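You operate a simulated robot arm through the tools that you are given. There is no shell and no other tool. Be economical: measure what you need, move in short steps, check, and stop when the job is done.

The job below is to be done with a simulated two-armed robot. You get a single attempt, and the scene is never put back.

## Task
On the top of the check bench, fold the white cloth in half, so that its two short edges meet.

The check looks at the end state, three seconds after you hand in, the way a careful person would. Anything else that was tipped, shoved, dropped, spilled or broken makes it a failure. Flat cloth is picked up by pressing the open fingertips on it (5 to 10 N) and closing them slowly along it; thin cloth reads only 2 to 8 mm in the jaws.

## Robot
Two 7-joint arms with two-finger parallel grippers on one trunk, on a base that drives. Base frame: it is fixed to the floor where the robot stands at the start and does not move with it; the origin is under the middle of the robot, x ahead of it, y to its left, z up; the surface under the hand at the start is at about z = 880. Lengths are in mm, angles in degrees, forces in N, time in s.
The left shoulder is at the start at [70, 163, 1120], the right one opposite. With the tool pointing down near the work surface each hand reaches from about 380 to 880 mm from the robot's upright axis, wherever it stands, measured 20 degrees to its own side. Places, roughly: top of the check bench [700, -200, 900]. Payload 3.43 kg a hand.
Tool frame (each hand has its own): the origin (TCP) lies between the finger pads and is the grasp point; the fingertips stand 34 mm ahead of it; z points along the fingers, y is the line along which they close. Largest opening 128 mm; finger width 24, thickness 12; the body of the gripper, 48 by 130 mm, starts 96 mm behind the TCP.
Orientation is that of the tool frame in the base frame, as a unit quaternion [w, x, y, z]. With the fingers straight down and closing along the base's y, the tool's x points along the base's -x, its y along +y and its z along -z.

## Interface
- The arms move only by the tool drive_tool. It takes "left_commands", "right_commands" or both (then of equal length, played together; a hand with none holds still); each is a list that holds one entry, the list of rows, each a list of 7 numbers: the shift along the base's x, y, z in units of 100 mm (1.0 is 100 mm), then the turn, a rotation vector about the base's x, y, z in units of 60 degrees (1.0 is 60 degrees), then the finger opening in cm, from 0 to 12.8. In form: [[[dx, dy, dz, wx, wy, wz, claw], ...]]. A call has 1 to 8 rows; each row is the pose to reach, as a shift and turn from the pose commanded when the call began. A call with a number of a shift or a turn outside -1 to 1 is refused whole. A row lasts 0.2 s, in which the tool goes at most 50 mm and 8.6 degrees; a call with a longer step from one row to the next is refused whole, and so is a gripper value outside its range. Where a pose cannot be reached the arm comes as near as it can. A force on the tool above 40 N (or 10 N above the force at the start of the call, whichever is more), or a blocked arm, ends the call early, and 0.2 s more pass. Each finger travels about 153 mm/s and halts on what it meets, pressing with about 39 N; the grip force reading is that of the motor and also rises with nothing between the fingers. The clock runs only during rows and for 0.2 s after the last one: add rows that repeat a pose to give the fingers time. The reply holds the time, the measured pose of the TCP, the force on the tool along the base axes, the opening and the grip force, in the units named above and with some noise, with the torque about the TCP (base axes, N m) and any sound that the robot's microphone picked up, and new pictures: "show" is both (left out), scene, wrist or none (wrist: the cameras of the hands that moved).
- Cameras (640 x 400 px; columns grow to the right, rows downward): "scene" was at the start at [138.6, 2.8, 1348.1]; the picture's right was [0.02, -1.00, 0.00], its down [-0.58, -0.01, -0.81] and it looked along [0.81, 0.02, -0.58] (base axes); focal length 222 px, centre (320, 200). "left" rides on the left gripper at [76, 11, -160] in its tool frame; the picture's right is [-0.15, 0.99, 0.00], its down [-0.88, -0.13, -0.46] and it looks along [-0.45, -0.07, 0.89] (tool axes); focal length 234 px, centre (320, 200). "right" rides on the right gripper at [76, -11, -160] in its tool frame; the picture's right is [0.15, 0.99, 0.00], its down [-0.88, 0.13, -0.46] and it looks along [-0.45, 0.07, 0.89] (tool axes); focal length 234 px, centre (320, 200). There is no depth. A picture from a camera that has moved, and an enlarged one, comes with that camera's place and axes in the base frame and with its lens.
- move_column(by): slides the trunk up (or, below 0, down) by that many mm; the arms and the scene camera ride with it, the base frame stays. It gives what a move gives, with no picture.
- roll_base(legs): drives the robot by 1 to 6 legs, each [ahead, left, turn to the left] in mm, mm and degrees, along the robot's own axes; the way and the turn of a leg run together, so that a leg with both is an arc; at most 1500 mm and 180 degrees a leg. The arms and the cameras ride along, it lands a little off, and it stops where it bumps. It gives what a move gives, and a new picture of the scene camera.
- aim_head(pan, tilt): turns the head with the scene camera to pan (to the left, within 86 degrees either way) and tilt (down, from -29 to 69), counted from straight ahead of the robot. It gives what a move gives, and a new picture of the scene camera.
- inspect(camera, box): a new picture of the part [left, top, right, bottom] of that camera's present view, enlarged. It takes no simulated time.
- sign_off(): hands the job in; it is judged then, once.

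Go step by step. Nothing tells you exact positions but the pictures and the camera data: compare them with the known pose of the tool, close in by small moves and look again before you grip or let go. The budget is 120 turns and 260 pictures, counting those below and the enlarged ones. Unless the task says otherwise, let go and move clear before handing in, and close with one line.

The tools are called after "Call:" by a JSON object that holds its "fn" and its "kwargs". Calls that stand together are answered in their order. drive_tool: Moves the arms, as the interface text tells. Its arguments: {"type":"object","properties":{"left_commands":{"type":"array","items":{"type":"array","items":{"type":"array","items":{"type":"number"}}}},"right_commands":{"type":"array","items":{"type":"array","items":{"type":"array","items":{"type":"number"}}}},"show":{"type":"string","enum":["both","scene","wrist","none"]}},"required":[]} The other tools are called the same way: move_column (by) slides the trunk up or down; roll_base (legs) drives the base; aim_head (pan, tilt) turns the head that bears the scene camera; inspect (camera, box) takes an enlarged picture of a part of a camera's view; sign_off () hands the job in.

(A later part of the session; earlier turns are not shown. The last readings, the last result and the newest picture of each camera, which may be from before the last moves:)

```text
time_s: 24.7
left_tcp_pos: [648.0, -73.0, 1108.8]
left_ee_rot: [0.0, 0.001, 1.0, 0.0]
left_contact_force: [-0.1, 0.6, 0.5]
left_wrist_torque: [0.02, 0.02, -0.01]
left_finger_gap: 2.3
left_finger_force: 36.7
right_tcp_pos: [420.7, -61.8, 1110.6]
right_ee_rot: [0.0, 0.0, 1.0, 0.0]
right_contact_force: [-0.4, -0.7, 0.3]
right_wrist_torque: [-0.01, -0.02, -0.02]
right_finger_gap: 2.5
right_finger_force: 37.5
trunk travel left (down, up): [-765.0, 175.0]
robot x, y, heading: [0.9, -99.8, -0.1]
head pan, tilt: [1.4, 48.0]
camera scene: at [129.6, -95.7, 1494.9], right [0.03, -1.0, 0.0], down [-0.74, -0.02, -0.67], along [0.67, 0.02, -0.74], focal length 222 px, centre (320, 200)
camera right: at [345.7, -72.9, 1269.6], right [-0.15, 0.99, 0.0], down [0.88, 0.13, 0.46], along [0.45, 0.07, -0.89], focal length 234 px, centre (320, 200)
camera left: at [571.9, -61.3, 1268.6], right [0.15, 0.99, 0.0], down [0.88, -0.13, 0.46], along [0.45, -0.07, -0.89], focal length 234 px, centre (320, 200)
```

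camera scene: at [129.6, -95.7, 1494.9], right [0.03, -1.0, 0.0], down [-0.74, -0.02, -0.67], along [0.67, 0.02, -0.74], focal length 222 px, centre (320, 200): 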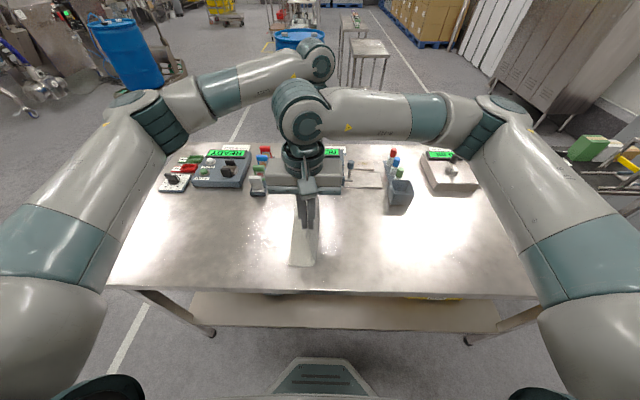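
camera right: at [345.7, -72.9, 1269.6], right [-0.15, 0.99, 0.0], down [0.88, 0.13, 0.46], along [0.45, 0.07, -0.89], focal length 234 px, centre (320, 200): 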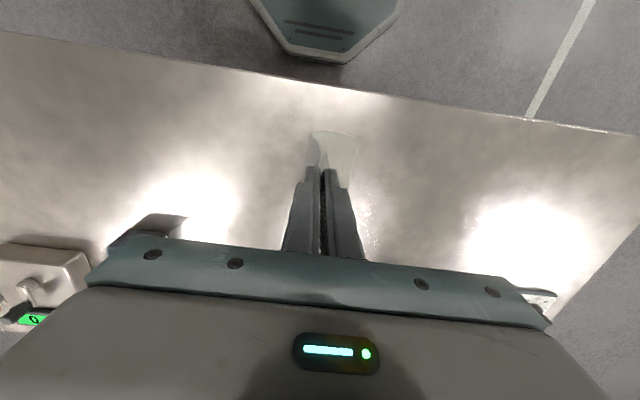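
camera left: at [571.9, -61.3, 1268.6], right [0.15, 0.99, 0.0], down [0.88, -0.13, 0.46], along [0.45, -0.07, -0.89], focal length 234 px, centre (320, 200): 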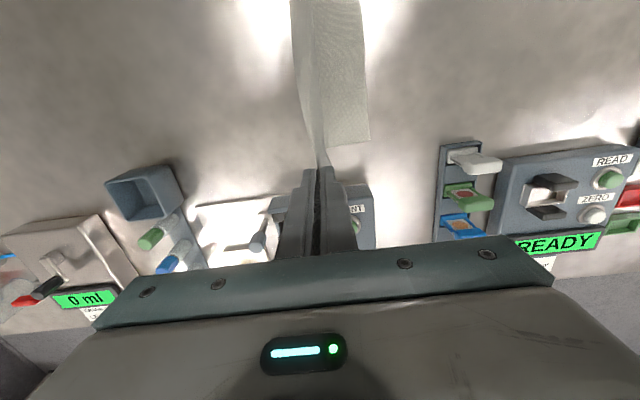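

The lower part is lying down toward +y as planned. I'll continue the diagonal.

Call:
{"fn": "drive_tool", "kwargs": {"right_commands": [[[0, -0.14, -0.12, 0, 0, 0, 0], [0, -0.28, -0.24, 0, 0, 0, 0], [0, -0.42, -0.36, 0, 0, 0, 0], [0, -0.56, -0.5, 0, 0, 0, 0], [0, -0.7, -0.64, 0, 0, 0, 0], [0, -0.84, -0.78, 0, 0, 0, 0], [0, -0.97, -0.92, 0, 0, 0, 0], [0, -1.0, -0.98, 0, 0, 0, 0]]], "left_commands": [[[0, -0.14, -0.12, 0, 0, 0, 0], [0, -0.28, -0.24, 0, 0, 0, 0], [0, -0.42, -0.36, 0, 0, 0, 0], [0, -0.56, -0.5, 0, 0, 0, 0], [0, -0.7, -0.64, 0, 0, 0, 0], [0, -0.84, -0.78, 0, 0, 0, 0], [0, -0.97, -0.92, 0, 0, 0, 0], [0, -1.0, -0.98, 0, 0, 0, 0]]], "show": "both"}}

```text
time_s: 26.5
left_tcp_pos: [647.7, -173.0, 1011.8]
left_ee_rot: [0.0, 0.0, 1.0, 0.0]
left_contact_force: [-0.7, 0.0, -0.8]
left_wrist_torque: [0.04, 0.03, 0.03]
left_finger_gap: 2.4
left_finger_force: 37.8
right_tcp_pos: [421.1, -163.4, 1011.3]
right_ee_rot: [0.0, -0.001, 1.0, 0.0]
right_contact_force: [-0.5, 0.5, -0.4]
right_wrist_torque: [0.02, -0.04, 0.0]
right_finger_gap: 2.4
right_finger_force: 37.5
trunk travel left (down, up): [-765.0, 175.0]
robot x, y, heading: [-3.9, -97.3, 0.1]
head pan, tilt: [1.4, 48.0]
camera scene: at [129.8, -96.0, 1494.9], right [0.03, -1.0, 0.0], down [-0.74, -0.02, -0.67], along [0.67, 0.02, -0.74], focal length 222 px, centre (320, 200)
camera right: at [345.8, -173.4, 1170.5], right [-0.15, 0.99, 0.0], down [0.88, 0.13, 0.46], along [0.45, 0.07, -0.89], focal length 234 px, centre (320, 200)
camera left: at [571.8, -161.2, 1171.0], right [0.15, 0.99, 0.0], down [0.88, -0.13, 0.46], along [0.45, -0.07, -0.89], focal length 234 px, centre (320, 200)
```

scene: 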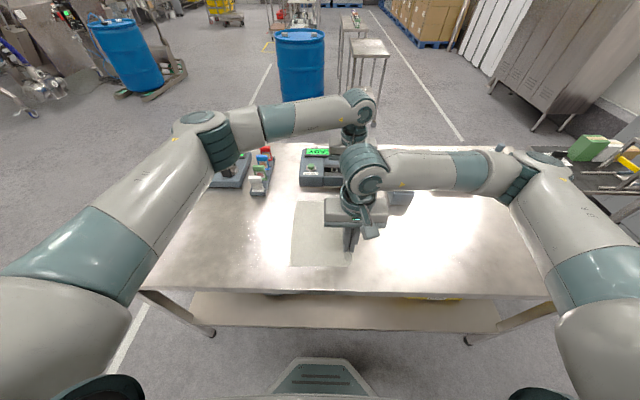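
right: 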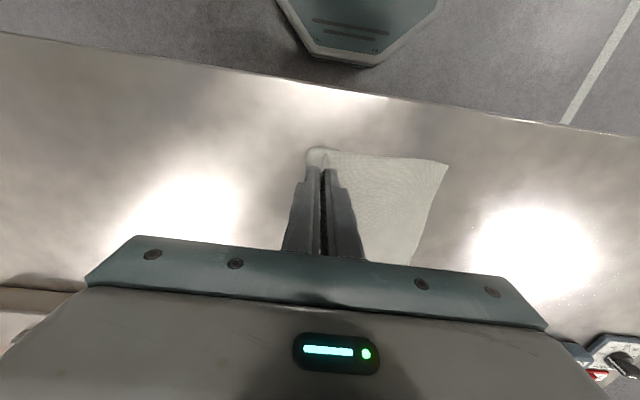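
left: 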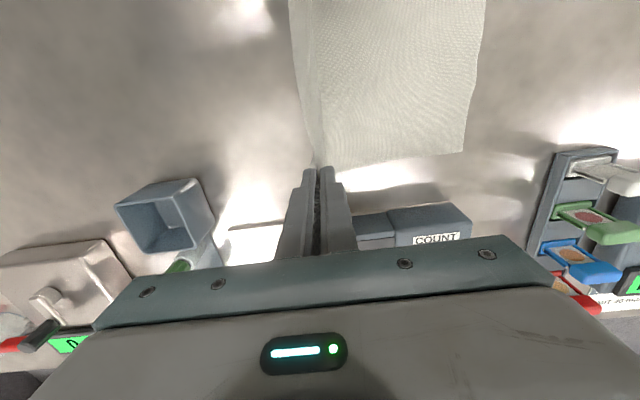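

The lower half is flat, with its edge at y≈5 and its corners at x≈418 and 680. Next I'll arc both hands back toward +y and down, shifting +13 mm in x so that the corners line up.

Call:
{"fn": "drive_tool", "kwargs": {"right_commands": [[[0.02, 0.15, -0.03, 0, 0, 0, 0], [0.04, 0.3, -0.1, 0, 0, 0, 0], [0.06, 0.45, -0.2, 0, 0, 0, 0], [0.08, 0.58, -0.33, 0, 0, 0, 0], [0.1, 0.68, -0.48, 0, 0, 0, 0], [0.12, 0.76, -0.64, 0, 0, 0, 0], [0.13, 0.8, -0.78, 0, 0, 0, 0], [0.13, 0.8, -0.8, 0, 0, 0, 0]]], "left_commands": [[[0.02, 0.17, -0.03, 0, 0, 0, 0], [0.04, 0.34, -0.1, 0, 0, 0, 0], [0.06, 0.5, -0.2, 0, 0, 0, 0], [0.08, 0.65, -0.33, 0, 0, 0, 0], [0.1, 0.76, -0.48, 0, 0, 0, 0], [0.12, 0.85, -0.64, 0, 0, 0, 0], [0.13, 0.9, -0.78, 0, 0, 0, 0], [0.13, 0.9, -0.8, 0, 0, 0, 0]]], "show": "both"}}

```text
time_s: 28.3
left_tcp_pos: [660.6, -84.6, 932.0]
left_ee_rot: [0.001, 0.0, 1.0, 0.0]
left_contact_force: [-0.6, 0.2, -0.3]
left_wrist_torque: [0.04, -0.01, 0.02]
left_finger_gap: 2.2
left_finger_force: 36.8
right_tcp_pos: [435.3, -82.5, 931.7]
right_ee_rot: [0.0, 0.0, 1.0, -0.001]
right_contact_force: [0.2, 0.0, 0.3]
right_wrist_torque: [0.02, -0.01, -0.02]
right_finger_gap: 2.3
right_finger_force: 37.0
trunk travel left (down, up): [-765.0, 175.0]
robot x, y, heading: [-0.3, -97.6, 0.2]
head pan, tilt: [1.4, 48.0]
camera scene: at [129.5, -96.8, 1494.9], right [0.03, -1.0, 0.0], down [-0.74, -0.02, -0.67], along [0.67, 0.02, -0.74], focal length 222 px, centre (320, 200)
camera right: at [358.8, -93.5, 1090.6], right [-0.15, 0.99, 0.0], down [0.88, 0.13, 0.46], along [0.45, 0.07, -0.89], focal length 234 px, centre (320, 200)
camera left: at [585.0, -72.2, 1090.5], right [0.15, 0.99, 0.0], down [0.88, -0.13, 0.46], along [0.45, -0.07, -0.89], focal length 234 px, centre (320, 200)
```

scene: 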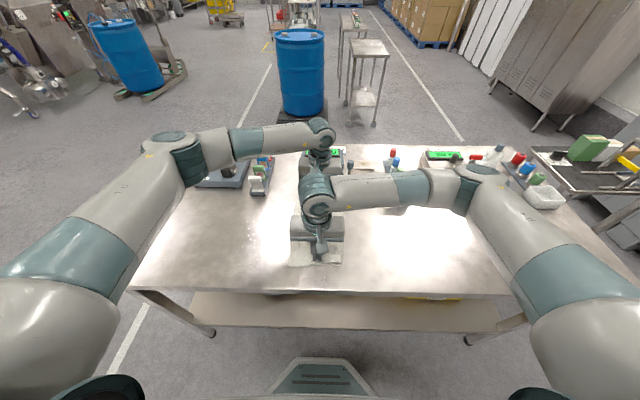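
right: 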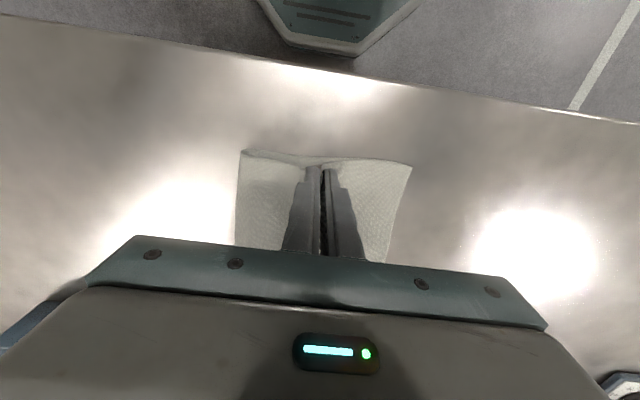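
left: 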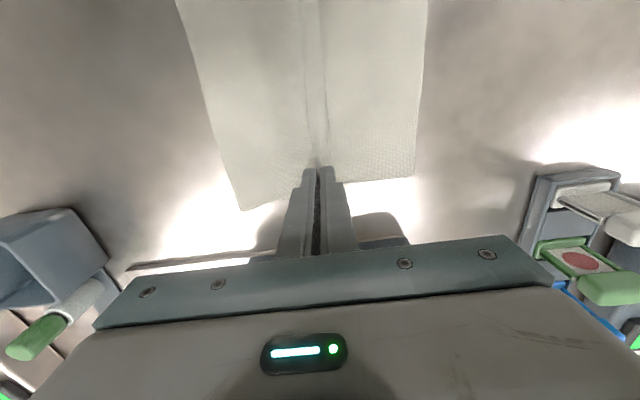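

The top half is folded over, with the fold at y≈−163 and the lower edge at y≈3. The rucks still hold some length, so I'll lower to light contact and then open slowly to spread them.

Call:
{"fn": "drive_tool", "kwargs": {"right_commands": [[[0, 0, -0.08, 0, 0, 0, 0], [0, 0, -0.13, 0, 0, 0, 0], [0, 0, -0.14, 0, 0, 0, 0], [0, 0, -0.14, 0, 0, 0, 0]]], "left_commands": [[[0, 0, -0.08, 0, 0, 0, 0], [0, 0, -0.13, 0, 0, 0, 0], [0, 0, -0.14, 0, 0, 0, 0], [0, 0, -0.14, 0, 0, 0, 0]]], "show": "none"}}

```text
time_s: 29.3
left_tcp_pos: [660.8, -83.8, 917.8]
left_ee_rot: [0.0, -0.001, 1.0, -0.001]
left_contact_force: [-3.5, -0.3, 2.7]
left_wrist_torque: [-0.01, 0.07, 0.02]
left_finger_gap: 2.2
left_finger_force: 37.4
right_tcp_pos: [435.5, -82.3, 918.4]
right_ee_rot: [0.0, -0.001, 1.0, 0.0]
right_contact_force: [5.0, 0.8, 4.9]
right_wrist_torque: [0.0, -0.26, 0.0]
right_finger_gap: 2.4
right_finger_force: 37.1
trunk travel left (down, up): [-765.0, 175.0]
robot x, y, heading: [-2.9, -100.1, 0.3]
head pan, tilt: [1.4, 48.0]
```

Light contact on both. I'll open slowly with gentle pressure.

Call:
{"fn": "drive_tool", "kwargs": {"right_commands": [[[0, 0, -0.003, 0, 0, 0, 0.4], [0, 0, -0.003, 0, 0, 0, 0.8], [0, 0, -0.003, 0, 0, 0, 1.2], [0, 0, -0.003, 0, 0, 0, 1.8], [0, 0, -0.003, 0, 0, 0, 2.4], [0, 0, -0.003, 0, 0, 0, 3.0], [0, 0, -0.003, 0, 0, 0, 3.6], [0, 0, -0.003, 0, 0, 0, 4.2]]], "left_commands": [[[0, 0, -0.006, 0, 0, 0, 0.4], [0, 0, -0.006, 0, 0, 0, 0.8], [0, 0, -0.006, 0, 0, 0, 1.2], [0, 0, -0.006, 0, 0, 0, 1.8], [0, 0, -0.006, 0, 0, 0, 2.4], [0, 0, -0.006, 0, 0, 0, 3.0], [0, 0, -0.006, 0, 0, 0, 3.6], [0, 0, -0.006, 0, 0, 0, 4.2]]], "show": "wrist"}}

```text
time_s: 31.1
left_tcp_pos: [659.6, -83.3, 917.8]
left_ee_rot: [0.001, -0.001, 1.0, -0.001]
left_contact_force: [-0.9, -1.9, 7.2]
left_wrist_torque: [0.03, 0.0, -0.01]
left_finger_gap: 39.9
left_finger_force: 0.0
right_tcp_pos: [433.7, -82.6, 917.9]
right_ee_rot: [0.0, 0.0, 1.0, 0.0]
right_contact_force: [0.1, 0.6, 3.4]
right_wrist_torque: [0.0, -0.07, 0.01]
right_finger_gap: 41.0
right_finger_force: 0.1
trunk travel left (down, up): [-765.0, 175.0]
robot x, y, heading: [0.5, -98.9, 0.1]
head pan, tilt: [1.4, 48.0]
camera right: at [358.1, -93.5, 1077.0], right [-0.15, 0.99, 0.0], down [0.88, 0.13, 0.46], along [0.45, 0.07, -0.89], focal length 234 px, centre (320, 200)
camera left: at [584.2, -72.3, 1076.6], right [0.15, 0.99, 0.0], down [0.88, -0.13, 0.46], along [0.45, -0.07, -0.89], focal length 234 px, centre (320, 200)
```

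right: 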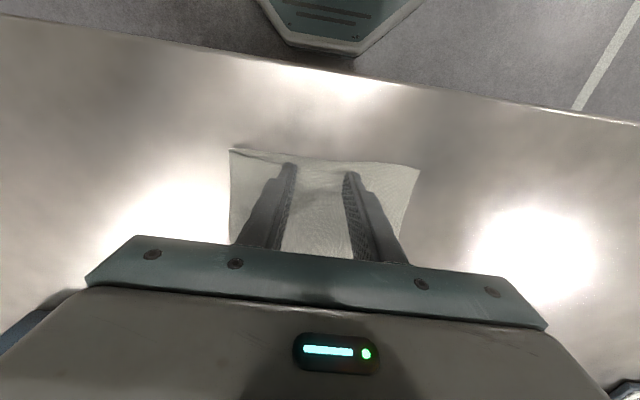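
left: 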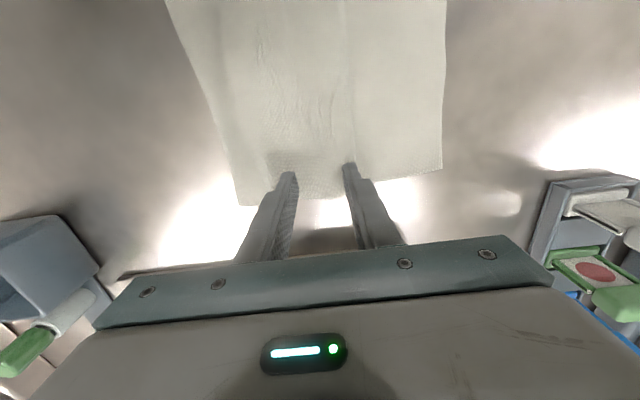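

The rucks have spread flat. I'll lift both hands to see the result.

Call:
{"fn": "drive_tool", "kwargs": {"right_commands": [[[0, 0, 0.1, 0, 0, 0, 4.2], [0, 0, 0.4, 0, 0, 0, 4.2], [0, 0, 0.7, 0, 0, 0, 4.2], [0, 0, 1.0, 0, 0, 0, 4.2]]], "left_commands": [[[0, 0, 0.1, 0, 0, 0, 4.2], [0, 0, 0.4, 0, 0, 0, 4.2], [0, 0, 0.7, 0, 0, 0, 4.2], [0, 0, 1.0, 0, 0, 0, 4.2]]], "show": "none"}}

Call:
{"fn": "inspect", "kwargs": {"camera": "right", "box": [160, 80, 480, 280]}}

Call:
{"fn": "inspect", "kwargs": {"camera": "left", "box": [160, 0, 480, 200]}}

```text
time_s: 32.1
left_tcp_pos: [658.8, -82.5, 1016.5]
left_ee_rot: [0.001, 0.0, 1.0, 0.0]
left_contact_force: [-0.2, -0.3, -0.6]
left_wrist_torque: [0.04, 0.03, 0.02]
left_finger_gap: 42.1
left_finger_force: 0.1
right_tcp_pos: [434.3, -81.5, 1018.2]
right_ee_rot: [-0.001, 0.001, 1.0, 0.0]
right_contact_force: [-0.4, 0.0, 0.3]
right_wrist_torque: [-0.02, 0.01, 0.03]
right_finger_gap: 41.9
right_finger_force: 0.1
trunk travel left (down, up): [-765.0, 175.0]
robot x, y, heading: [-0.9, -100.2, 0.0]
head pan, tilt: [1.4, 48.0]
```

```text
2.00 times, centred on (320, 180) of right
camera zoom: at [357.4, -92.6, 1176.9], right [-0.15, 0.99, 0.0], down [0.88, 0.13, 0.46], along [0.45, 0.07, -0.89], focal length 468 px, centre (320, 240)
```

zoom: 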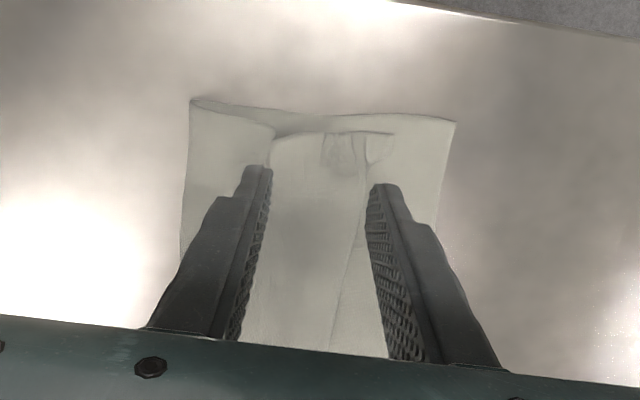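

```text
2.00 times, centred on (320, 100) of left
camera zoom: at [583.2, -72.0, 1176.2], right [0.15, 0.99, 0.0], down [0.88, -0.13, 0.46], along [0.45, -0.07, -0.89], focal length 468 px, centre (320, 400)
```

zoom: 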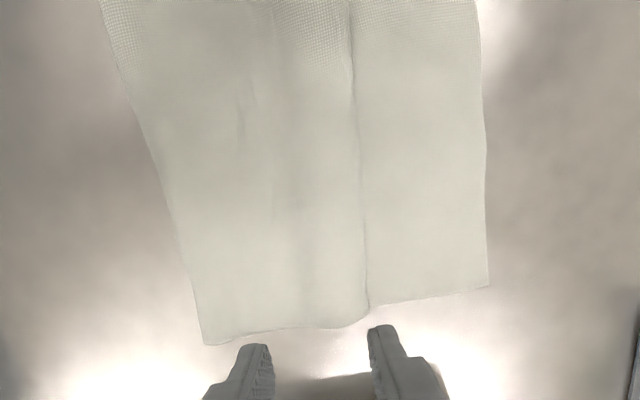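

The top edge is at about y −35 to −54 and the bottom edge at +3 to +23. The near corner looks rumpled, so I'll move the hands aside for a clear view.

Call:
{"fn": "drive_tool", "kwargs": {"right_commands": [[[0, -0.33, 0.3, 0, 0, 0, 4.2], [0, -0.66, 0.6, 0, 0, 0, 4.2], [0, -1.0, 0.9, 0, 0, 0, 4.2]]], "left_commands": [[[0, 0.33, 0.3, 0, 0, 0, 4.2], [0, 0.66, 0.6, 0, 0, 0, 4.2], [0, 1.0, 0.9, 0, 0, 0, 4.2]]], "show": "none"}}

Call:
{"fn": "drive_tool", "kwargs": {"right_commands": [[[0, -0.33, 0, 0, 0, 0, 4.2], [0, -0.66, 0, 0, 0, 0, 4.2], [0, -1.0, 0, 0, 0, 0, 4.2]]], "left_commands": [[[0, 0.33, 0, 0, 0, 0, 4.2], [0, 0.66, 0, 0, 0, 0, 4.2], [0, 1.0, 0, 0, 0, 0, 4.2]]], "show": "none"}}

Call:
{"fn": "inspect", "kwargs": {"camera": "scene", "box": [240, 160, 400, 300]}}

```text
time_s: 32.9
left_tcp_pos: [657.5, 18.2, 1105.6]
left_ee_rot: [-0.001, 0.0, 1.0, 0.0]
left_contact_force: [-0.4, -0.1, 0.0]
left_wrist_torque: [0.02, 0.01, -0.02]
left_finger_gap: 42.0
left_finger_force: 0.1
right_tcp_pos: [432.2, -183.1, 1107.1]
right_ee_rot: [0.0, -0.001, 1.0, 0.0]
right_contact_force: [-1.3, -0.1, -0.6]
right_wrist_torque: [-0.01, -0.04, -0.06]
right_finger_gap: 42.0
right_finger_force: 0.0
trunk travel left (down, up): [-765.0, 175.0]
robot x, y, heading: [1.2, -102.7, 0.4]
head pan, tilt: [1.4, 48.0]
```

```text
time_s: 33.7
left_tcp_pos: [660.8, 117.8, 1107.1]
left_ee_rot: [0.001, 0.0, 1.0, -0.001]
left_contact_force: [0.3, -0.6, -1.2]
left_wrist_torque: [-0.03, 0.03, 0.0]
left_finger_gap: 42.2
left_finger_force: 0.1
right_tcp_pos: [435.1, -282.8, 1108.6]
right_ee_rot: [-0.001, 0.0, 1.0, 0.0]
right_contact_force: [0.0, -0.5, -1.3]
right_wrist_torque: [0.01, -0.01, 0.01]
right_finger_gap: 42.0
right_finger_force: 0.1
trunk travel left (down, up): [-765.0, 175.0]
robot x, y, heading: [1.4, -102.4, 0.1]
head pan, tilt: [1.4, 48.0]
```

```text
2.86 times, centred on (320, 230) of scene
camera zoom: at [129.0, -96.6, 1495.0], right [0.03, -1.0, 0.0], down [-0.74, -0.02, -0.67], along [0.67, 0.02, -0.74], focal length 635 px, centre (320, 114)
```

zoom: 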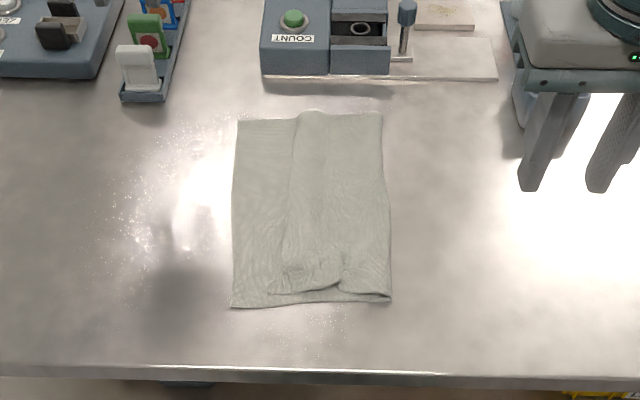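

The fold is in place, but the top edge is short of the bottom edge by about 77 mm at the far end and 38 mm near, with slack left in the top ply. I'll look closer before choosing how to pull it out.

Call:
{"fn": "inspect", "kwargs": {"camera": "scene", "box": [285, 194, 355, 272]}}

Call:
{"fn": "inspect", "kwargs": {"camera": "left", "box": [0, 0, 640, 400]}}

Call:
{"fn": "inspect", "kwargs": {"camera": "right", "box": [280, 50, 600, 250]}}

```text
5.13 times, centred on (320, 233) of scene
camera zoom: at [129.0, -96.6, 1495.0], right [0.03, -1.0, 0.0], down [-0.74, -0.02, -0.67], along [0.67, 0.02, -0.74], focal length 1139 px, centre (320, 31)
```

zoom: 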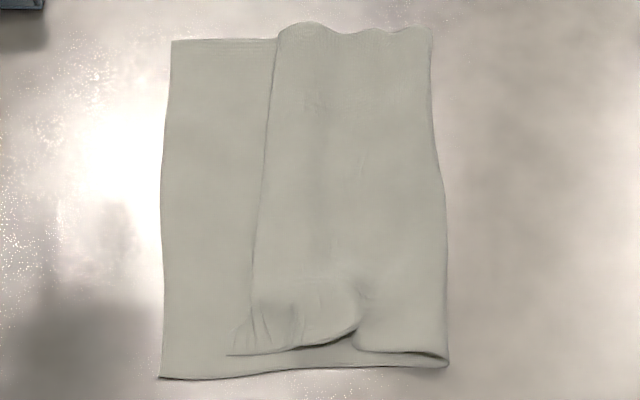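

```text
1.00 times, centred on (320, 200) of left (not enlarged: the box is as wide or as high as the picture)
camera zoom: at [583.7, 129.0, 1266.1], right [0.15, 0.99, 0.0], down [0.88, -0.13, 0.46], along [0.45, -0.07, -0.89], focal length 234 px, centre (320, 200)
```

zoom: 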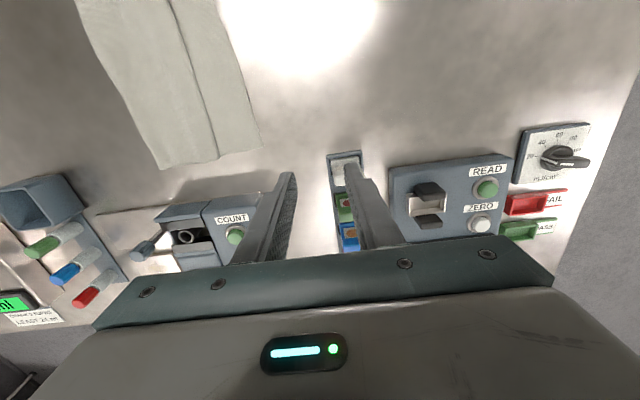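

```text
2.00 times, centred on (440, 150) of right
camera zoom: at [358.3, -293.9, 1266.7], right [-0.15, 0.99, 0.0], down [0.88, 0.13, 0.46], along [0.45, 0.07, -0.89], focal length 468 px, centre (80, 300)
```

zoom: 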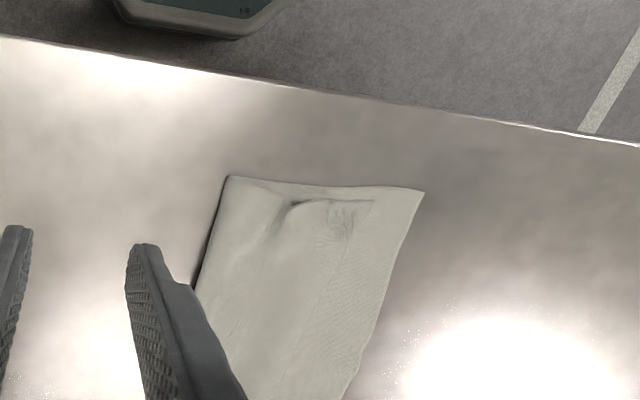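

The top ply has loose ripples. At the lighter press (near side) the top slid alone, so I'll drag its edge toward +y with closed fingertips at about 3 N. I'm bringing the hands back over the top edge first.

Call:
{"fn": "drive_tool", "kwargs": {"right_commands": [[[0.04, 0.33, 0, 0, 0, 0, 2], [0.08, 0.66, 0, 0, 0, 0, 0], [0.1, 1.0, 0, 0, 0, 0, 0]]], "left_commands": [[[0, -0.3, 0, 0, 0, 0, 2], [0, -0.6, 0, 0, 0, 0, 0], [0, -0.9, 0, 0, 0, 0, 0]]], "show": "none"}}

Call:
{"fn": "drive_tool", "kwargs": {"right_commands": [[[0.02, 0.4, 0, 0, 0, 0, 0], [0.04, 0.8, -0.2, 0, 0, 0, 0], [0.05, 1.0, -0.6, 0, 0, 0, 0], [0.05, 1.0, -1.0, 0, 0, 0, 0]]], "left_commands": [[[0, -0.3, 0, 0, 0, 0, 0], [0, -0.6, -0.2, 0, 0, 0, 0], [-0.04, -0.94, -0.6, 0, 0, 0, 0], [-0.04, -0.94, -1.0, 0, 0, 0, 0]]], "show": "none"}}

Call:
{"fn": "drive_tool", "kwargs": {"right_commands": [[[0, 0.15, -0.2, 0, 0, 0, 0], [0, 0.31, -0.5, 0, 0, 0, 0], [0, 0.31, -0.8, 0, 0, 0, 0]]], "left_commands": [[[0, 0, -0.2, 0, 0, 0, 0], [0, 0, -0.5, 0, 0, 0, 0], [0, 0, -0.8, 0, 0, 0, 0]]], "show": "wrist"}}

```text
time_s: 34.5
left_tcp_pos: [661.7, 27.1, 1106.7]
left_ee_rot: [0.0, -0.001, 1.0, 0.0]
left_contact_force: [0.5, -0.3, 1.9]
left_wrist_torque: [-0.04, 0.02, 0.01]
left_finger_gap: 0.0
left_finger_force: 32.8
right_tcp_pos: [446.2, -182.3, 1105.7]
right_ee_rot: [-0.001, 0.0, 1.0, 0.001]
right_contact_force: [-0.8, -0.1, -0.9]
right_wrist_torque: [-0.02, 0.01, 0.01]
right_finger_gap: 0.0
right_finger_force: 32.7
trunk travel left (down, up): [-765.0, 175.0]
robot x, y, heading: [1.5, -94.9, -0.0]
head pan, tilt: [1.4, 48.0]
```

```text
refused: row 3 steps farther than a row can; nothing moved
```

```text
time_s: 35.3
left_tcp_pos: [662.3, 26.5, 1026.0]
left_ee_rot: [0.0, 0.0, 1.0, 0.0]
left_contact_force: [0.2, 0.0, 0.2]
left_wrist_torque: [0.03, 0.0, -0.01]
left_finger_gap: 0.0
left_finger_force: 32.9
right_tcp_pos: [445.8, -152.3, 1026.9]
right_ee_rot: [0.0, -0.001, 1.0, 0.0]
right_contact_force: [0.0, -0.4, 0.3]
right_wrist_torque: [-0.02, 0.0, -0.01]
right_finger_gap: 0.0
right_finger_force: 33.1
trunk travel left (down, up): [-765.0, 175.0]
robot x, y, heading: [-1.1, -99.8, -0.1]
head pan, tilt: [1.4, 48.0]
camera right: at [369.2, -163.3, 1186.2], right [-0.15, 0.99, 0.0], down [0.88, 0.13, 0.46], along [0.45, 0.07, -0.89], focal length 234 px, centre (320, 200)
camera left: at [585.4, 38.0, 1185.2], right [0.15, 0.99, 0.0], down [0.88, -0.13, 0.46], along [0.45, -0.07, -0.89], focal length 234 px, centre (320, 200)
```

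right: 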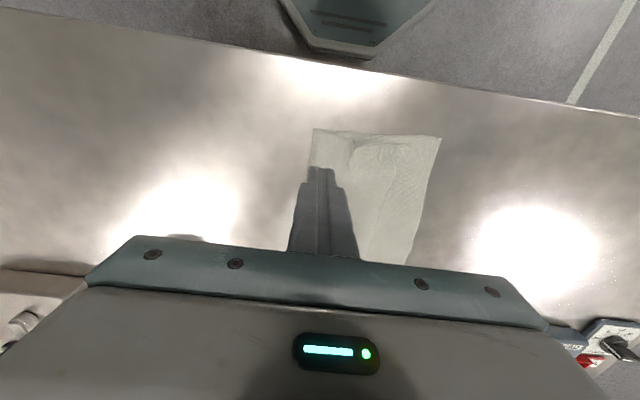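
left: 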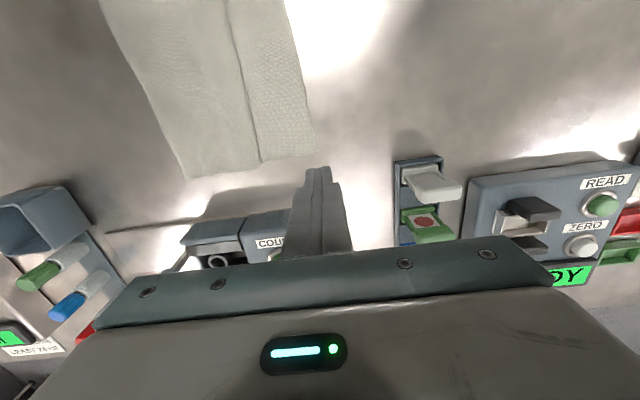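

One call was refused harmlessly. I'll continue to the top-edge positions, staying about 12 mm above the cloth.

Call:
{"fn": "drive_tool", "kwargs": {"right_commands": [[[0.01, 0.4, -0.1, 0, 0, 0, 0], [0.03, 0.8, -0.3, 0, 0, 0, 0], [0.04, 0.99, -0.6, 0, 0, 0, 0], [0.04, 0.99, -0.94, 0, 0, 0, 0], [0.04, 0.99, -0.96, 0, 0, 0, 0]]], "left_commands": [[[-0.01, -0.4, -0.1, 0, 0, 0, 0], [-0.04, -0.8, -0.3, 0, 0, 0, 0], [-0.07, -0.93, -0.6, 0, 0, 0, 0], [-0.07, -0.93, -0.94, 0, 0, 0, 0], [-0.07, -0.93, -0.96, 0, 0, 0, 0]]], "show": "wrist"}}

```text
time_s: 36.5
left_tcp_pos: [652.7, -65.8, 930.5]
left_ee_rot: [0.001, 0.0, 1.0, -0.001]
left_contact_force: [-0.1, -0.4, -0.5]
left_wrist_torque: [0.01, 0.01, -0.02]
left_finger_gap: 0.0
left_finger_force: 33.6
right_tcp_pos: [449.1, -51.1, 932.8]
right_ee_rot: [0.0, 0.0, 1.0, 0.001]
right_contact_force: [-0.6, 0.0, 0.5]
right_wrist_torque: [-0.03, 0.0, -0.02]
right_finger_gap: 0.0
right_finger_force: 33.6
trunk travel left (down, up): [-765.0, 175.0]
robot x, y, heading: [3.2, -94.0, -0.0]
head pan, tilt: [1.4, 48.0]
camera right: at [372.3, -63.0, 1090.3], right [-0.15, 0.99, 0.0], down [0.88, 0.13, 0.46], along [0.45, 0.07, -0.89], focal length 234 px, centre (320, 200)
camera left: at [576.6, -54.7, 1089.7], right [0.15, 0.99, 0.0], down [0.88, -0.13, 0.46], along [0.45, -0.07, -0.89], focal length 234 px, centre (320, 200)
```

right: 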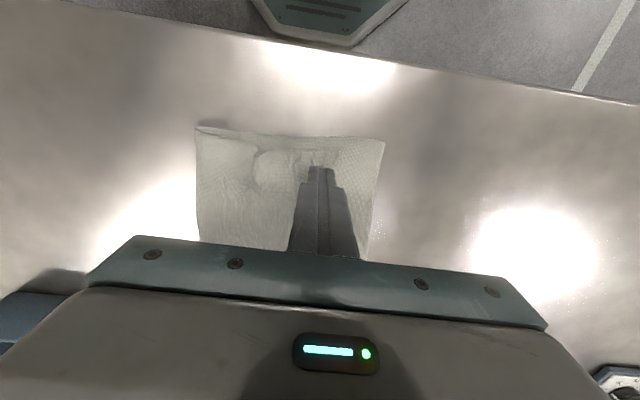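
left: 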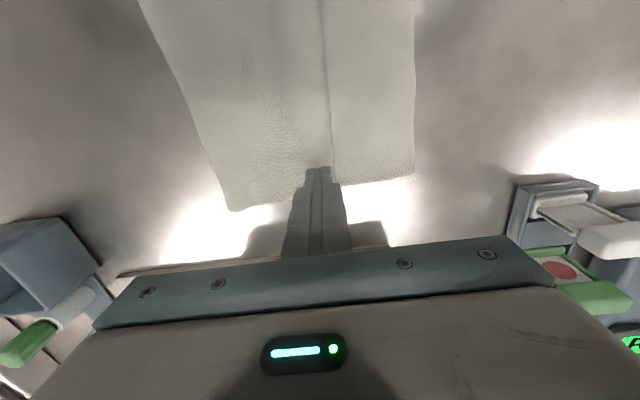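

Positioned. I'll lower to light contact.

Call:
{"fn": "drive_tool", "kwargs": {"right_commands": [[[0, 0, -0.08, 0, 0, 0, 0], [0, 0, -0.13, 0, 0, 0, 0], [0, 0, -0.14, 0, 0, 0, 0], [0, 0, -0.14, 0, 0, 0, 0]]], "left_commands": [[[0, 0, -0.08, 0, 0, 0, 0], [0, 0, -0.12, 0, 0, 0, 0], [0, 0, -0.13, 0, 0, 0, 0], [0, 0, -0.13, 0, 0, 0, 0]]], "show": "none"}}

```text
time_s: 37.5
left_tcp_pos: [652.8, -66.2, 917.0]
left_ee_rot: [0.001, -0.001, 1.0, -0.001]
left_contact_force: [-0.8, -0.2, 3.5]
left_wrist_torque: [0.02, -0.02, -0.04]
left_finger_gap: 0.0
left_finger_force: 33.1
right_tcp_pos: [449.7, -52.2, 918.0]
right_ee_rot: [0.0, 0.0, 1.0, 0.0]
right_contact_force: [0.0, -0.1, 1.3]
right_wrist_torque: [0.02, 0.01, 0.01]
right_finger_gap: 0.0
right_finger_force: 33.0
trunk travel left (down, up): [-765.0, 175.0]
robot x, y, heading: [-1.8, -101.0, 0.1]
head pan, tilt: [1.4, 48.0]
```

Contact is 3.5 N and 1.3 N. I'll drag a short test of 20 mm toward +y.

Call:
{"fn": "drive_tool", "kwargs": {"right_commands": [[[0, 0, -0.004, 0, 0, 0, 0], [0, 0.04, -0.004, 0, 0, 0, 0], [0, 0.08, -0.004, 0, 0, 0, 0], [0, 0.12, -0.004, 0, 0, 0, 0], [0, 0.16, -0.004, 0, 0, 0, 0], [0, 0.2, -0.004, 0, 0, 0, 0]]], "left_commands": [[[0, 0, 0, 0, 0, 0, 0], [0, 0.04, 0, 0, 0, 0, 0], [0, 0.08, 0, 0, 0, 0, 0], [0, 0.12, 0, 0, 0, 0, 0], [0, 0.16, 0, 0, 0, 0, 0], [0, 0.2, 0, 0, 0, 0, 0]]], "show": "wrist"}}

```text
time_s: 38.9
left_tcp_pos: [653.6, -46.3, 918.5]
left_ee_rot: [0.001, -0.002, 1.0, 0.0]
left_contact_force: [-0.4, 0.2, 1.8]
left_wrist_torque: [0.01, 0.0, -0.01]
left_finger_gap: 0.0
left_finger_force: 33.2
right_tcp_pos: [448.6, -32.1, 917.2]
right_ee_rot: [0.0, 0.0, 1.0, -0.001]
right_contact_force: [1.1, 0.0, 3.3]
right_wrist_torque: [-0.03, -0.03, -0.01]
right_finger_gap: 0.1
right_finger_force: 33.1
trunk travel left (down, up): [-765.0, 175.0]
robot x, y, heading: [1.3, -103.3, 0.1]
head pan, tilt: [1.4, 48.0]
camera right: at [372.3, -43.1, 1076.4], right [-0.15, 0.99, 0.0], down [0.88, 0.13, 0.46], along [0.45, 0.07, -0.89], focal length 234 px, centre (320, 200)
camera left: at [577.3, -34.5, 1077.1], right [0.15, 0.99, 0.0], down [0.88, -0.13, 0.46], along [0.45, -0.07, -0.89], focal length 234 px, centre (320, 200)
```

right: 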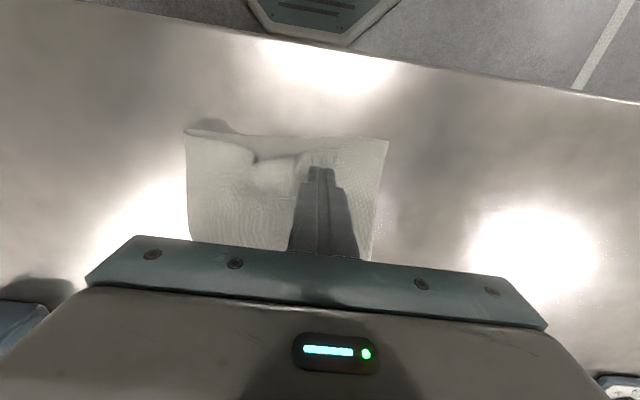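
left: 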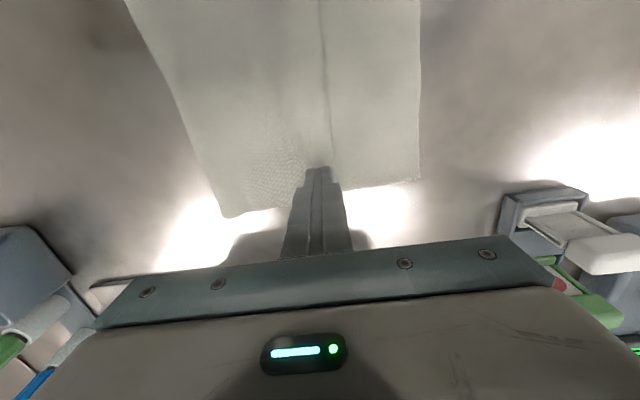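

Both plies moved together, so friction dragging won't separate them. I'll regrasp the top edge with the fingers closing along x instead (hands turned 90°). That grips the edge with no flap left over.

Call:
{"fn": "drive_tool", "kwargs": {"right_commands": [[[0, 0, 0.2, 0, 0, 0, 0], [0, 0, 0.5, 0, 0, -0.14, 0], [0, 0, 0.6, 0, 0, -0.28, 0], [0, 0, 0.6, 0, 0, -0.42, 0], [0, 0, 0.6, 0, 0, -0.56, 0], [0, 0, 0.6, 0, 0, -0.7, 1], [0, 0, 0.6, 0, 0, -0.84, 2], [0, 0, 0.6, 0, 0, -0.98, 4]]], "left_commands": [[[0, 0, 0.2, 0, 0, 0, 0], [0, 0, 0.5, 0, 0, -0.14, 0], [0, 0, 0.6, 0, 0, -0.28, 0], [0, 0, 0.6, 0, 0, -0.42, 0], [0, 0, 0.6, 0, 0, -0.56, 0], [0, 0, 0.6, 0, 0, -0.7, 1], [0, 0, 0.6, 0, 0, -0.84, 2], [0, 0, 0.6, 0, 0, -0.98, 4]]], "show": "scene"}}

```text
time_s: 40.7
left_tcp_pos: [654.1, -46.0, 977.7]
left_ee_rot: [0.0, 0.471, 0.882, 0.0]
left_contact_force: [0.2, 0.3, 0.1]
left_wrist_torque: [0.01, 0.02, 0.01]
left_finger_gap: 39.8
left_finger_force: 0.1
right_tcp_pos: [449.6, -32.9, 976.5]
right_ee_rot: [0.0, 0.493, 0.87, -0.001]
right_contact_force: [-0.1, -0.3, -0.6]
right_wrist_torque: [0.02, 0.0, 0.02]
right_finger_gap: 40.1
right_finger_force: 0.1
trunk travel left (down, up): [-765.0, 175.0]
robot x, y, heading: [-3.2, -101.7, 0.1]
head pan, tilt: [1.4, 48.0]
camera scene: at [129.7, -96.4, 1494.9], right [0.03, -1.0, 0.0], down [-0.74, -0.02, -0.67], along [0.67, 0.02, -0.74], focal length 222 px, centre (320, 200)
```

scene: 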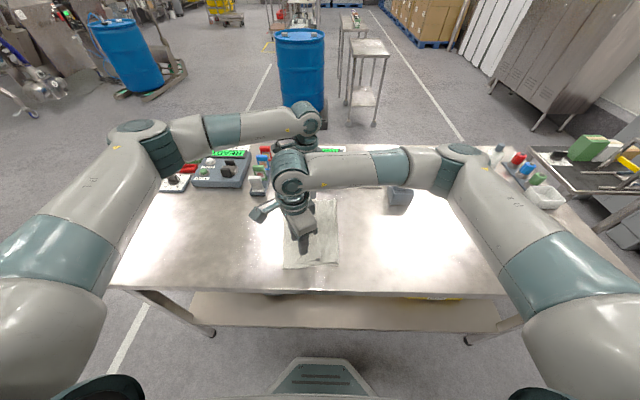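

The turning works. I'll finish the last 30°.

Call:
{"fn": "drive_tool", "kwargs": {"right_commands": [[[0, 0, 0, 0, 0, -0.14, 4], [0, 0, 0, 0, 0, -0.28, 4], [0, 0, 0, 0, 0, -0.42, 4], [0, 0, 0, 0, 0, -0.52, 4], [0, 0, 0, 0, 0, -0.52, 4]]], "left_commands": [[[0, 0, 0, 0, 0, -0.14, 4], [0, 0, 0, 0, 0, -0.28, 4], [0, 0, 0, 0, 0, -0.42, 4], [0, 0, 0, 0, 0, -0.52, 4], [0, 0, 0, 0, 0, -0.52, 4]]], "show": "wrist"}}

```text
time_s: 41.9
left_tcp_pos: [622.8, -43.9, 1016.5]
left_ee_rot: [0.052, 0.555, 0.83, 0.02]
left_contact_force: [0.0, 0.2, 0.1]
left_wrist_torque: [-0.02, 0.05, -0.01]
left_finger_gap: 40.0
left_finger_force: 0.1
left hand out of reach, approached as far as the arm can: row 1, 2, 3, 4, 5
right_tcp_pos: [451.0, -32.2, 975.7]
right_ee_rot: [0.0, 0.707, 0.707, -0.001]
right_contact_force: [-0.9, 0.2, -0.4]
right_wrist_torque: [0.0, 0.03, 0.01]
right_finger_gap: 39.7
right_finger_force: 0.0
trunk travel left (down, up): [-765.0, 175.0]
robot x, y, heading: [-0.9, -100.5, 0.0]
head pan, tilt: [1.4, 48.0]
camera right: at [440.0, 44.1, 1135.1], right [0.99, 0.15, 0.0], down [0.13, -0.88, 0.46], along [0.06, -0.45, -0.89], focal length 234 px, centre (320, 200)
camera left: at [587.7, 35.1, 1172.2], right [0.96, 0.25, 0.1], down [0.17, -0.85, 0.5], along [0.21, -0.46, -0.86], focal length 234 px, centre (320, 200)
```

right: 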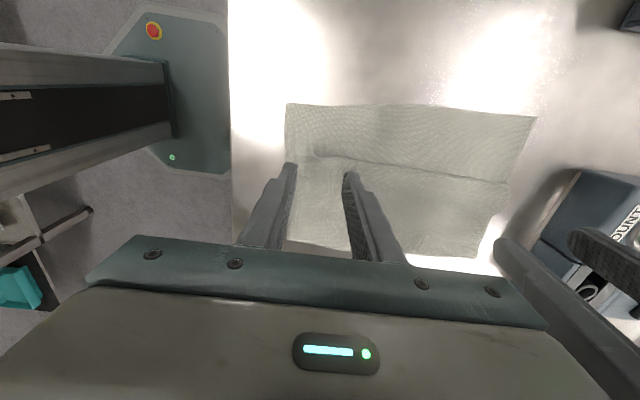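
left: 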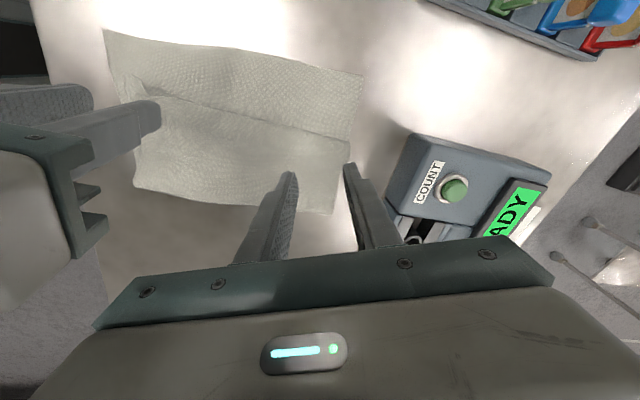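

The right hand turned fully, but the left ran out of reach with the trunk this high. I'll lower the trunk while raising the hands by the same amount.

Call:
{"fn": "drive_tool", "kwargs": {"right_commands": [[[0, 0, 0.4, 0, 0, 0, 4], [0, 0, 0.8, 0, 0, 0, 4], [0, 0, 1.0, 0, 0, 0, 4]]], "left_commands": [[[0, 0, 0.4, 0, 0, 0, 4], [0, 0, 0.8, 0, 0, 0, 4], [0, 0, 1.0, 0, 0, 0, 4]]], "show": "none"}}

Call:
{"fn": "move_column", "kwargs": {"by": -80}}

Call:
{"fn": "drive_tool", "kwargs": {"right_commands": [[[0, 0, 0.4, 0, 0, 0, 4], [0, 0, 0.8, 0, 0, 0, 4], [0, 0, 0.8, 0, 0, 0, 4]]], "left_commands": [[[0, 0, 0.4, 0, 0, 0, 4], [0, 0, 0.8, 0, 0, 0, 4], [0, 0, 0.8, 0, 0, 0, 4]]], "show": "none"}}

Call:
{"fn": "move_column", "kwargs": {"by": -85}}

Call:
{"fn": "drive_tool", "kwargs": {"left_commands": [[[0, 0, 0, 0, 0, 0, 4], [0, 0, 0, 0, 0, 0, 4]]], "show": "both"}}

```text
time_s: 42.7
left_tcp_pos: [620.9, -45.5, 1099.3]
left_ee_rot: [0.054, 0.554, 0.831, 0.02]
left_contact_force: [1.1, 0.9, -0.3]
left_wrist_torque: [-0.02, 0.0, -0.01]
left_finger_gap: 40.1
left_finger_force: 0.0
left hand out of reach, approached as far as the arm can: row 3
right_tcp_pos: [448.8, -32.2, 1077.8]
right_ee_rot: [0.0, 0.708, 0.707, 0.0]
right_contact_force: [0.6, 0.6, -0.1]
right_wrist_torque: [-0.02, 0.04, -0.01]
right_finger_gap: 39.6
right_finger_force: 0.0
trunk travel left (down, up): [-765.0, 175.0]
robot x, y, heading: [-1.6, -101.2, -0.0]
head pan, tilt: [1.4, 48.0]
```

```text
time_s: 43.8
left_tcp_pos: [621.3, -45.4, 1019.5]
left_ee_rot: [0.052, 0.553, 0.831, 0.019]
left_contact_force: [0.1, -0.5, -0.9]
left_wrist_torque: [0.01, -0.01, -0.01]
left_finger_gap: 39.7
left_finger_force: 0.1
right_tcp_pos: [449.8, -32.1, 997.1]
right_ee_rot: [0.0, 0.707, 0.707, 0.0]
right_contact_force: [0.6, 1.8, -0.5]
right_wrist_torque: [0.03, 0.0, 0.02]
right_finger_gap: 40.1
right_finger_force: 0.1
trunk travel left (down, up): [-685.0, 255.0]
robot x, y, heading: [3.9, -99.7, -0.1]
head pan, tilt: [1.4, 48.0]
```

```text
time_s: 44.6
left_tcp_pos: [611.4, -40.0, 1089.5]
left_ee_rot: [0.052, 0.553, 0.831, 0.021]
left_contact_force: [-0.1, -0.6, 0.3]
left_wrist_torque: [0.11, 0.0, 0.02]
left_finger_gap: 40.1
left_finger_force: 0.1
left hand out of reach, approached as far as the arm can: row 1, 2, 3
right_tcp_pos: [447.6, -35.5, 1078.0]
right_ee_rot: [-0.001, 0.707, 0.707, 0.001]
right_contact_force: [0.0, -0.2, 0.1]
right_wrist_torque: [0.05, 0.0, -0.01]
right_finger_gap: 39.8
right_finger_force: 0.1
trunk travel left (down, up): [-685.0, 255.0]
robot x, y, heading: [1.2, -102.5, -0.1]
head pan, tilt: [1.4, 48.0]
```

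```text
time_s: 45.9
left_tcp_pos: [612.7, -37.5, 1004.9]
left_ee_rot: [0.054, 0.552, 0.832, 0.019]
left_contact_force: [0.1, -0.6, 0.1]
left_wrist_torque: [-0.03, -0.01, 0.01]
left_finger_gap: 39.8
left_finger_force: 0.1
right_tcp_pos: [449.0, -32.3, 992.1]
right_ee_rot: [0.0, 0.707, 0.707, 0.0]
right_contact_force: [-0.4, 0.5, 0.2]
right_wrist_torque: [-0.01, 0.01, 0.02]
right_finger_gap: 39.9
right_finger_force: 0.1
trunk travel left (down, up): [-600.0, 340.0]
robot x, y, heading: [1.1, -100.0, -0.1]
head pan, tilt: [1.4, 48.0]
```

```text
time_s: 46.5
left_tcp_pos: [612.0, -37.4, 1004.9]
left_ee_rot: [0.053, 0.552, 0.832, 0.02]
left_contact_force: [0.2, 0.0, -1.3]
left_wrist_torque: [0.04, -0.03, 0.01]
left_finger_gap: 40.1
left_finger_force: 0.0
right_tcp_pos: [448.7, -32.6, 991.6]
right_ee_rot: [0.0, 0.707, 0.708, 0.0]
right_contact_force: [-0.3, 0.6, 0.2]
right_wrist_torque: [-0.04, 0.03, 0.01]
right_finger_gap: 39.9
right_finger_force: 0.0
trunk travel left (down, up): [-600.0, 340.0]
robot x, y, heading: [-0.5, -101.4, -0.0]
head pan, tilt: [1.4, 48.0]
camera scene: at [129.6, -96.4, 1329.9], right [0.03, -1.0, 0.0], down [-0.74, -0.02, -0.67], along [0.67, 0.02, -0.74], focal length 222 px, centre (320, 200)
camera left: at [576.0, 40.9, 1158.5], right [0.96, 0.25, 0.1], down [0.17, -0.85, 0.5], along [0.21, -0.46, -0.86], focal length 234 px, centre (320, 200)
```

scene: 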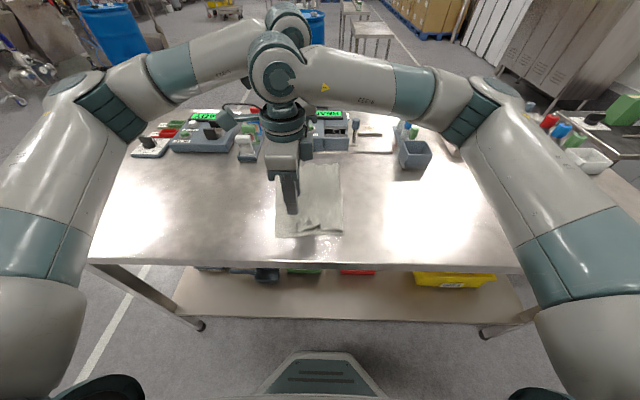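
left: 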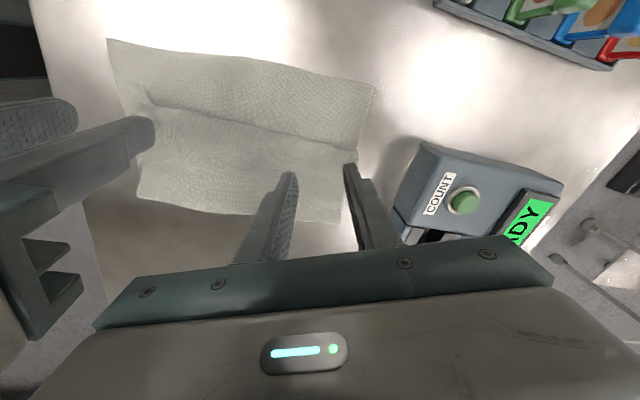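

The left wrist is at its turn limit that way. I'll turn it back upright and out of the way, and use the turned right hand to pull the top edge one corner at a time.

Call:
{"fn": "drive_tool", "kwargs": {"left_commands": [[[0, 0.2, 0.2, -0.005, 0.013, 0.138, 4], [0, 0.4, 0.4, -0.01, 0.026, 0.277, 4], [0, 0.6, 0.5, -0.015, 0.04, 0.416, 4], [0, 0.8, 0.6, -0.02, 0.053, 0.554, 4], [0, 1.0, 0.6, -0.025, 0.066, 0.69, 4], [0, 1.0, 0.6, -0.03, 0.08, 0.83, 4], [0, 1.0, 0.6, -0.035, 0.093, 0.97, 4]]], "show": "none"}}

Call:
{"fn": "inspect", "kwargs": {"camera": "scene", "box": [250, 140, 370, 250]}}

Call:
{"fn": "inspect", "kwargs": {"camera": "right", "box": [240, 80, 560, 280]}}

```text
time_s: 48.0
left_tcp_pos: [612.2, 61.8, 1064.0]
left_ee_rot: [0.007, 0.077, 0.997, 0.003]
left_contact_force: [-0.1, 0.3, 0.3]
left_wrist_torque: [0.0, 0.0, 0.01]
left_finger_gap: 39.9
left_finger_force: 0.1
right_tcp_pos: [449.0, -32.8, 991.7]
right_ee_rot: [0.0, 0.706, 0.708, 0.0]
right_contact_force: [0.1, -0.6, 0.2]
right_wrist_torque: [-0.03, 0.01, -0.01]
right_finger_gap: 39.9
right_finger_force: 0.1
trunk travel left (down, up): [-600.0, 340.0]
robot x, y, heading: [1.2, -97.6, -0.1]
head pan, tilt: [1.4, 48.0]
```

```text
3.64 times, centred on (310, 195) of scene
camera zoom: at [129.7, -96.1, 1329.9], right [0.03, -1.0, 0.0], down [-0.74, -0.02, -0.67], along [0.67, 0.02, -0.74], focal length 808 px, centre (356, 218)
```

zoom: 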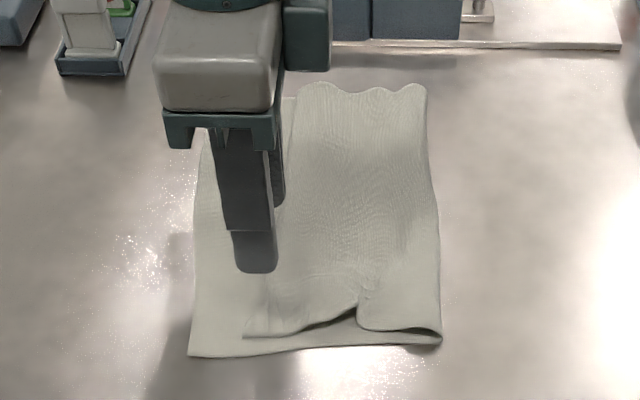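

```text
2.00 times, centred on (400, 180) of right
camera zoom: at [436.7, 44.3, 1150.6], right [0.99, 0.15, 0.0], down [0.13, -0.88, 0.46], along [0.07, -0.45, -0.89], focal length 468 px, centre (160, 240)
```

zoom: 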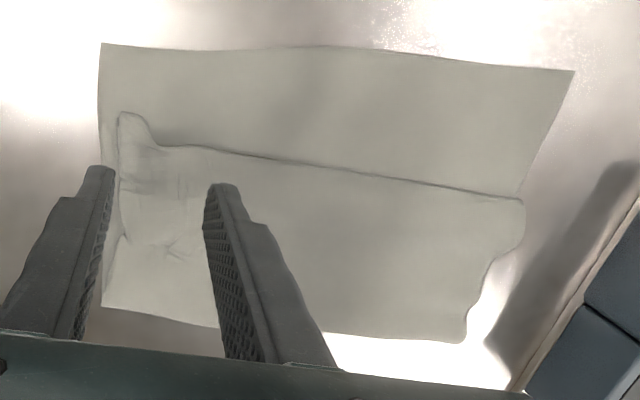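

This view is clear. The top edge runs from about (425,−15) to (677,−31), and the bottom edge from (410,20) to (666,45). I'll lower the right hand onto the top ply's near edge with light pressure.

Call:
{"fn": "drive_tool", "kwargs": {"right_commands": [[[0.03, -0.04, -0.3, 0, 0, 0, 4], [0.03, -0.04, -0.6, 0, 0, 0, 4], [0.03, -0.04, -0.7, 0, 0, 0, 4], [0.03, -0.04, -0.73, 0, 0, 0, 4], [0.03, -0.04, -0.73, 0, 0, 0, 4]]], "show": "wrist"}}

```text
time_s: 49.2
left_tcp_pos: [612.7, 61.7, 1064.2]
left_ee_rot: [0.009, 0.077, 0.997, 0.004]
left_contact_force: [-0.2, 0.4, 0.1]
left_wrist_torque: [0.01, 0.01, 0.02]
left_finger_gap: 40.0
left_finger_force: 0.1
right_tcp_pos: [453.3, -36.1, 918.9]
right_ee_rot: [0.001, 0.707, 0.708, 0.0]
right_contact_force: [0.0, 0.0, -0.1]
right_wrist_torque: [0.0, 0.02, 0.0]
right_finger_gap: 40.1
right_finger_force: 0.0
trunk travel left (down, up): [-600.0, 340.0]
robot x, y, heading: [0.1, -100.1, 0.1]
head pan, tilt: [1.4, 48.0]
camera right: at [439.9, 39.7, 1077.7], right [0.99, 0.15, 0.0], down [0.13, -0.88, 0.46], along [0.07, -0.45, -0.89], focal length 234 px, centre (320, 200)
```

right: 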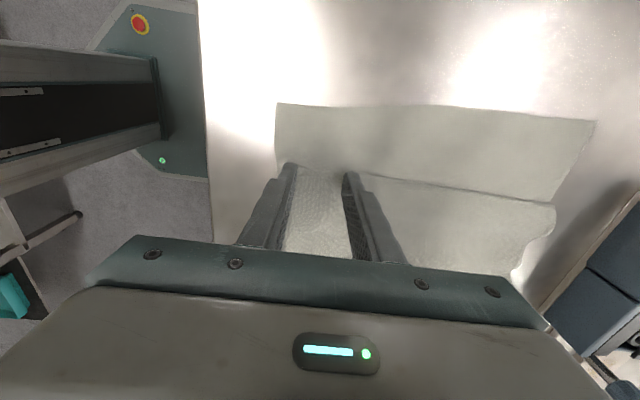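

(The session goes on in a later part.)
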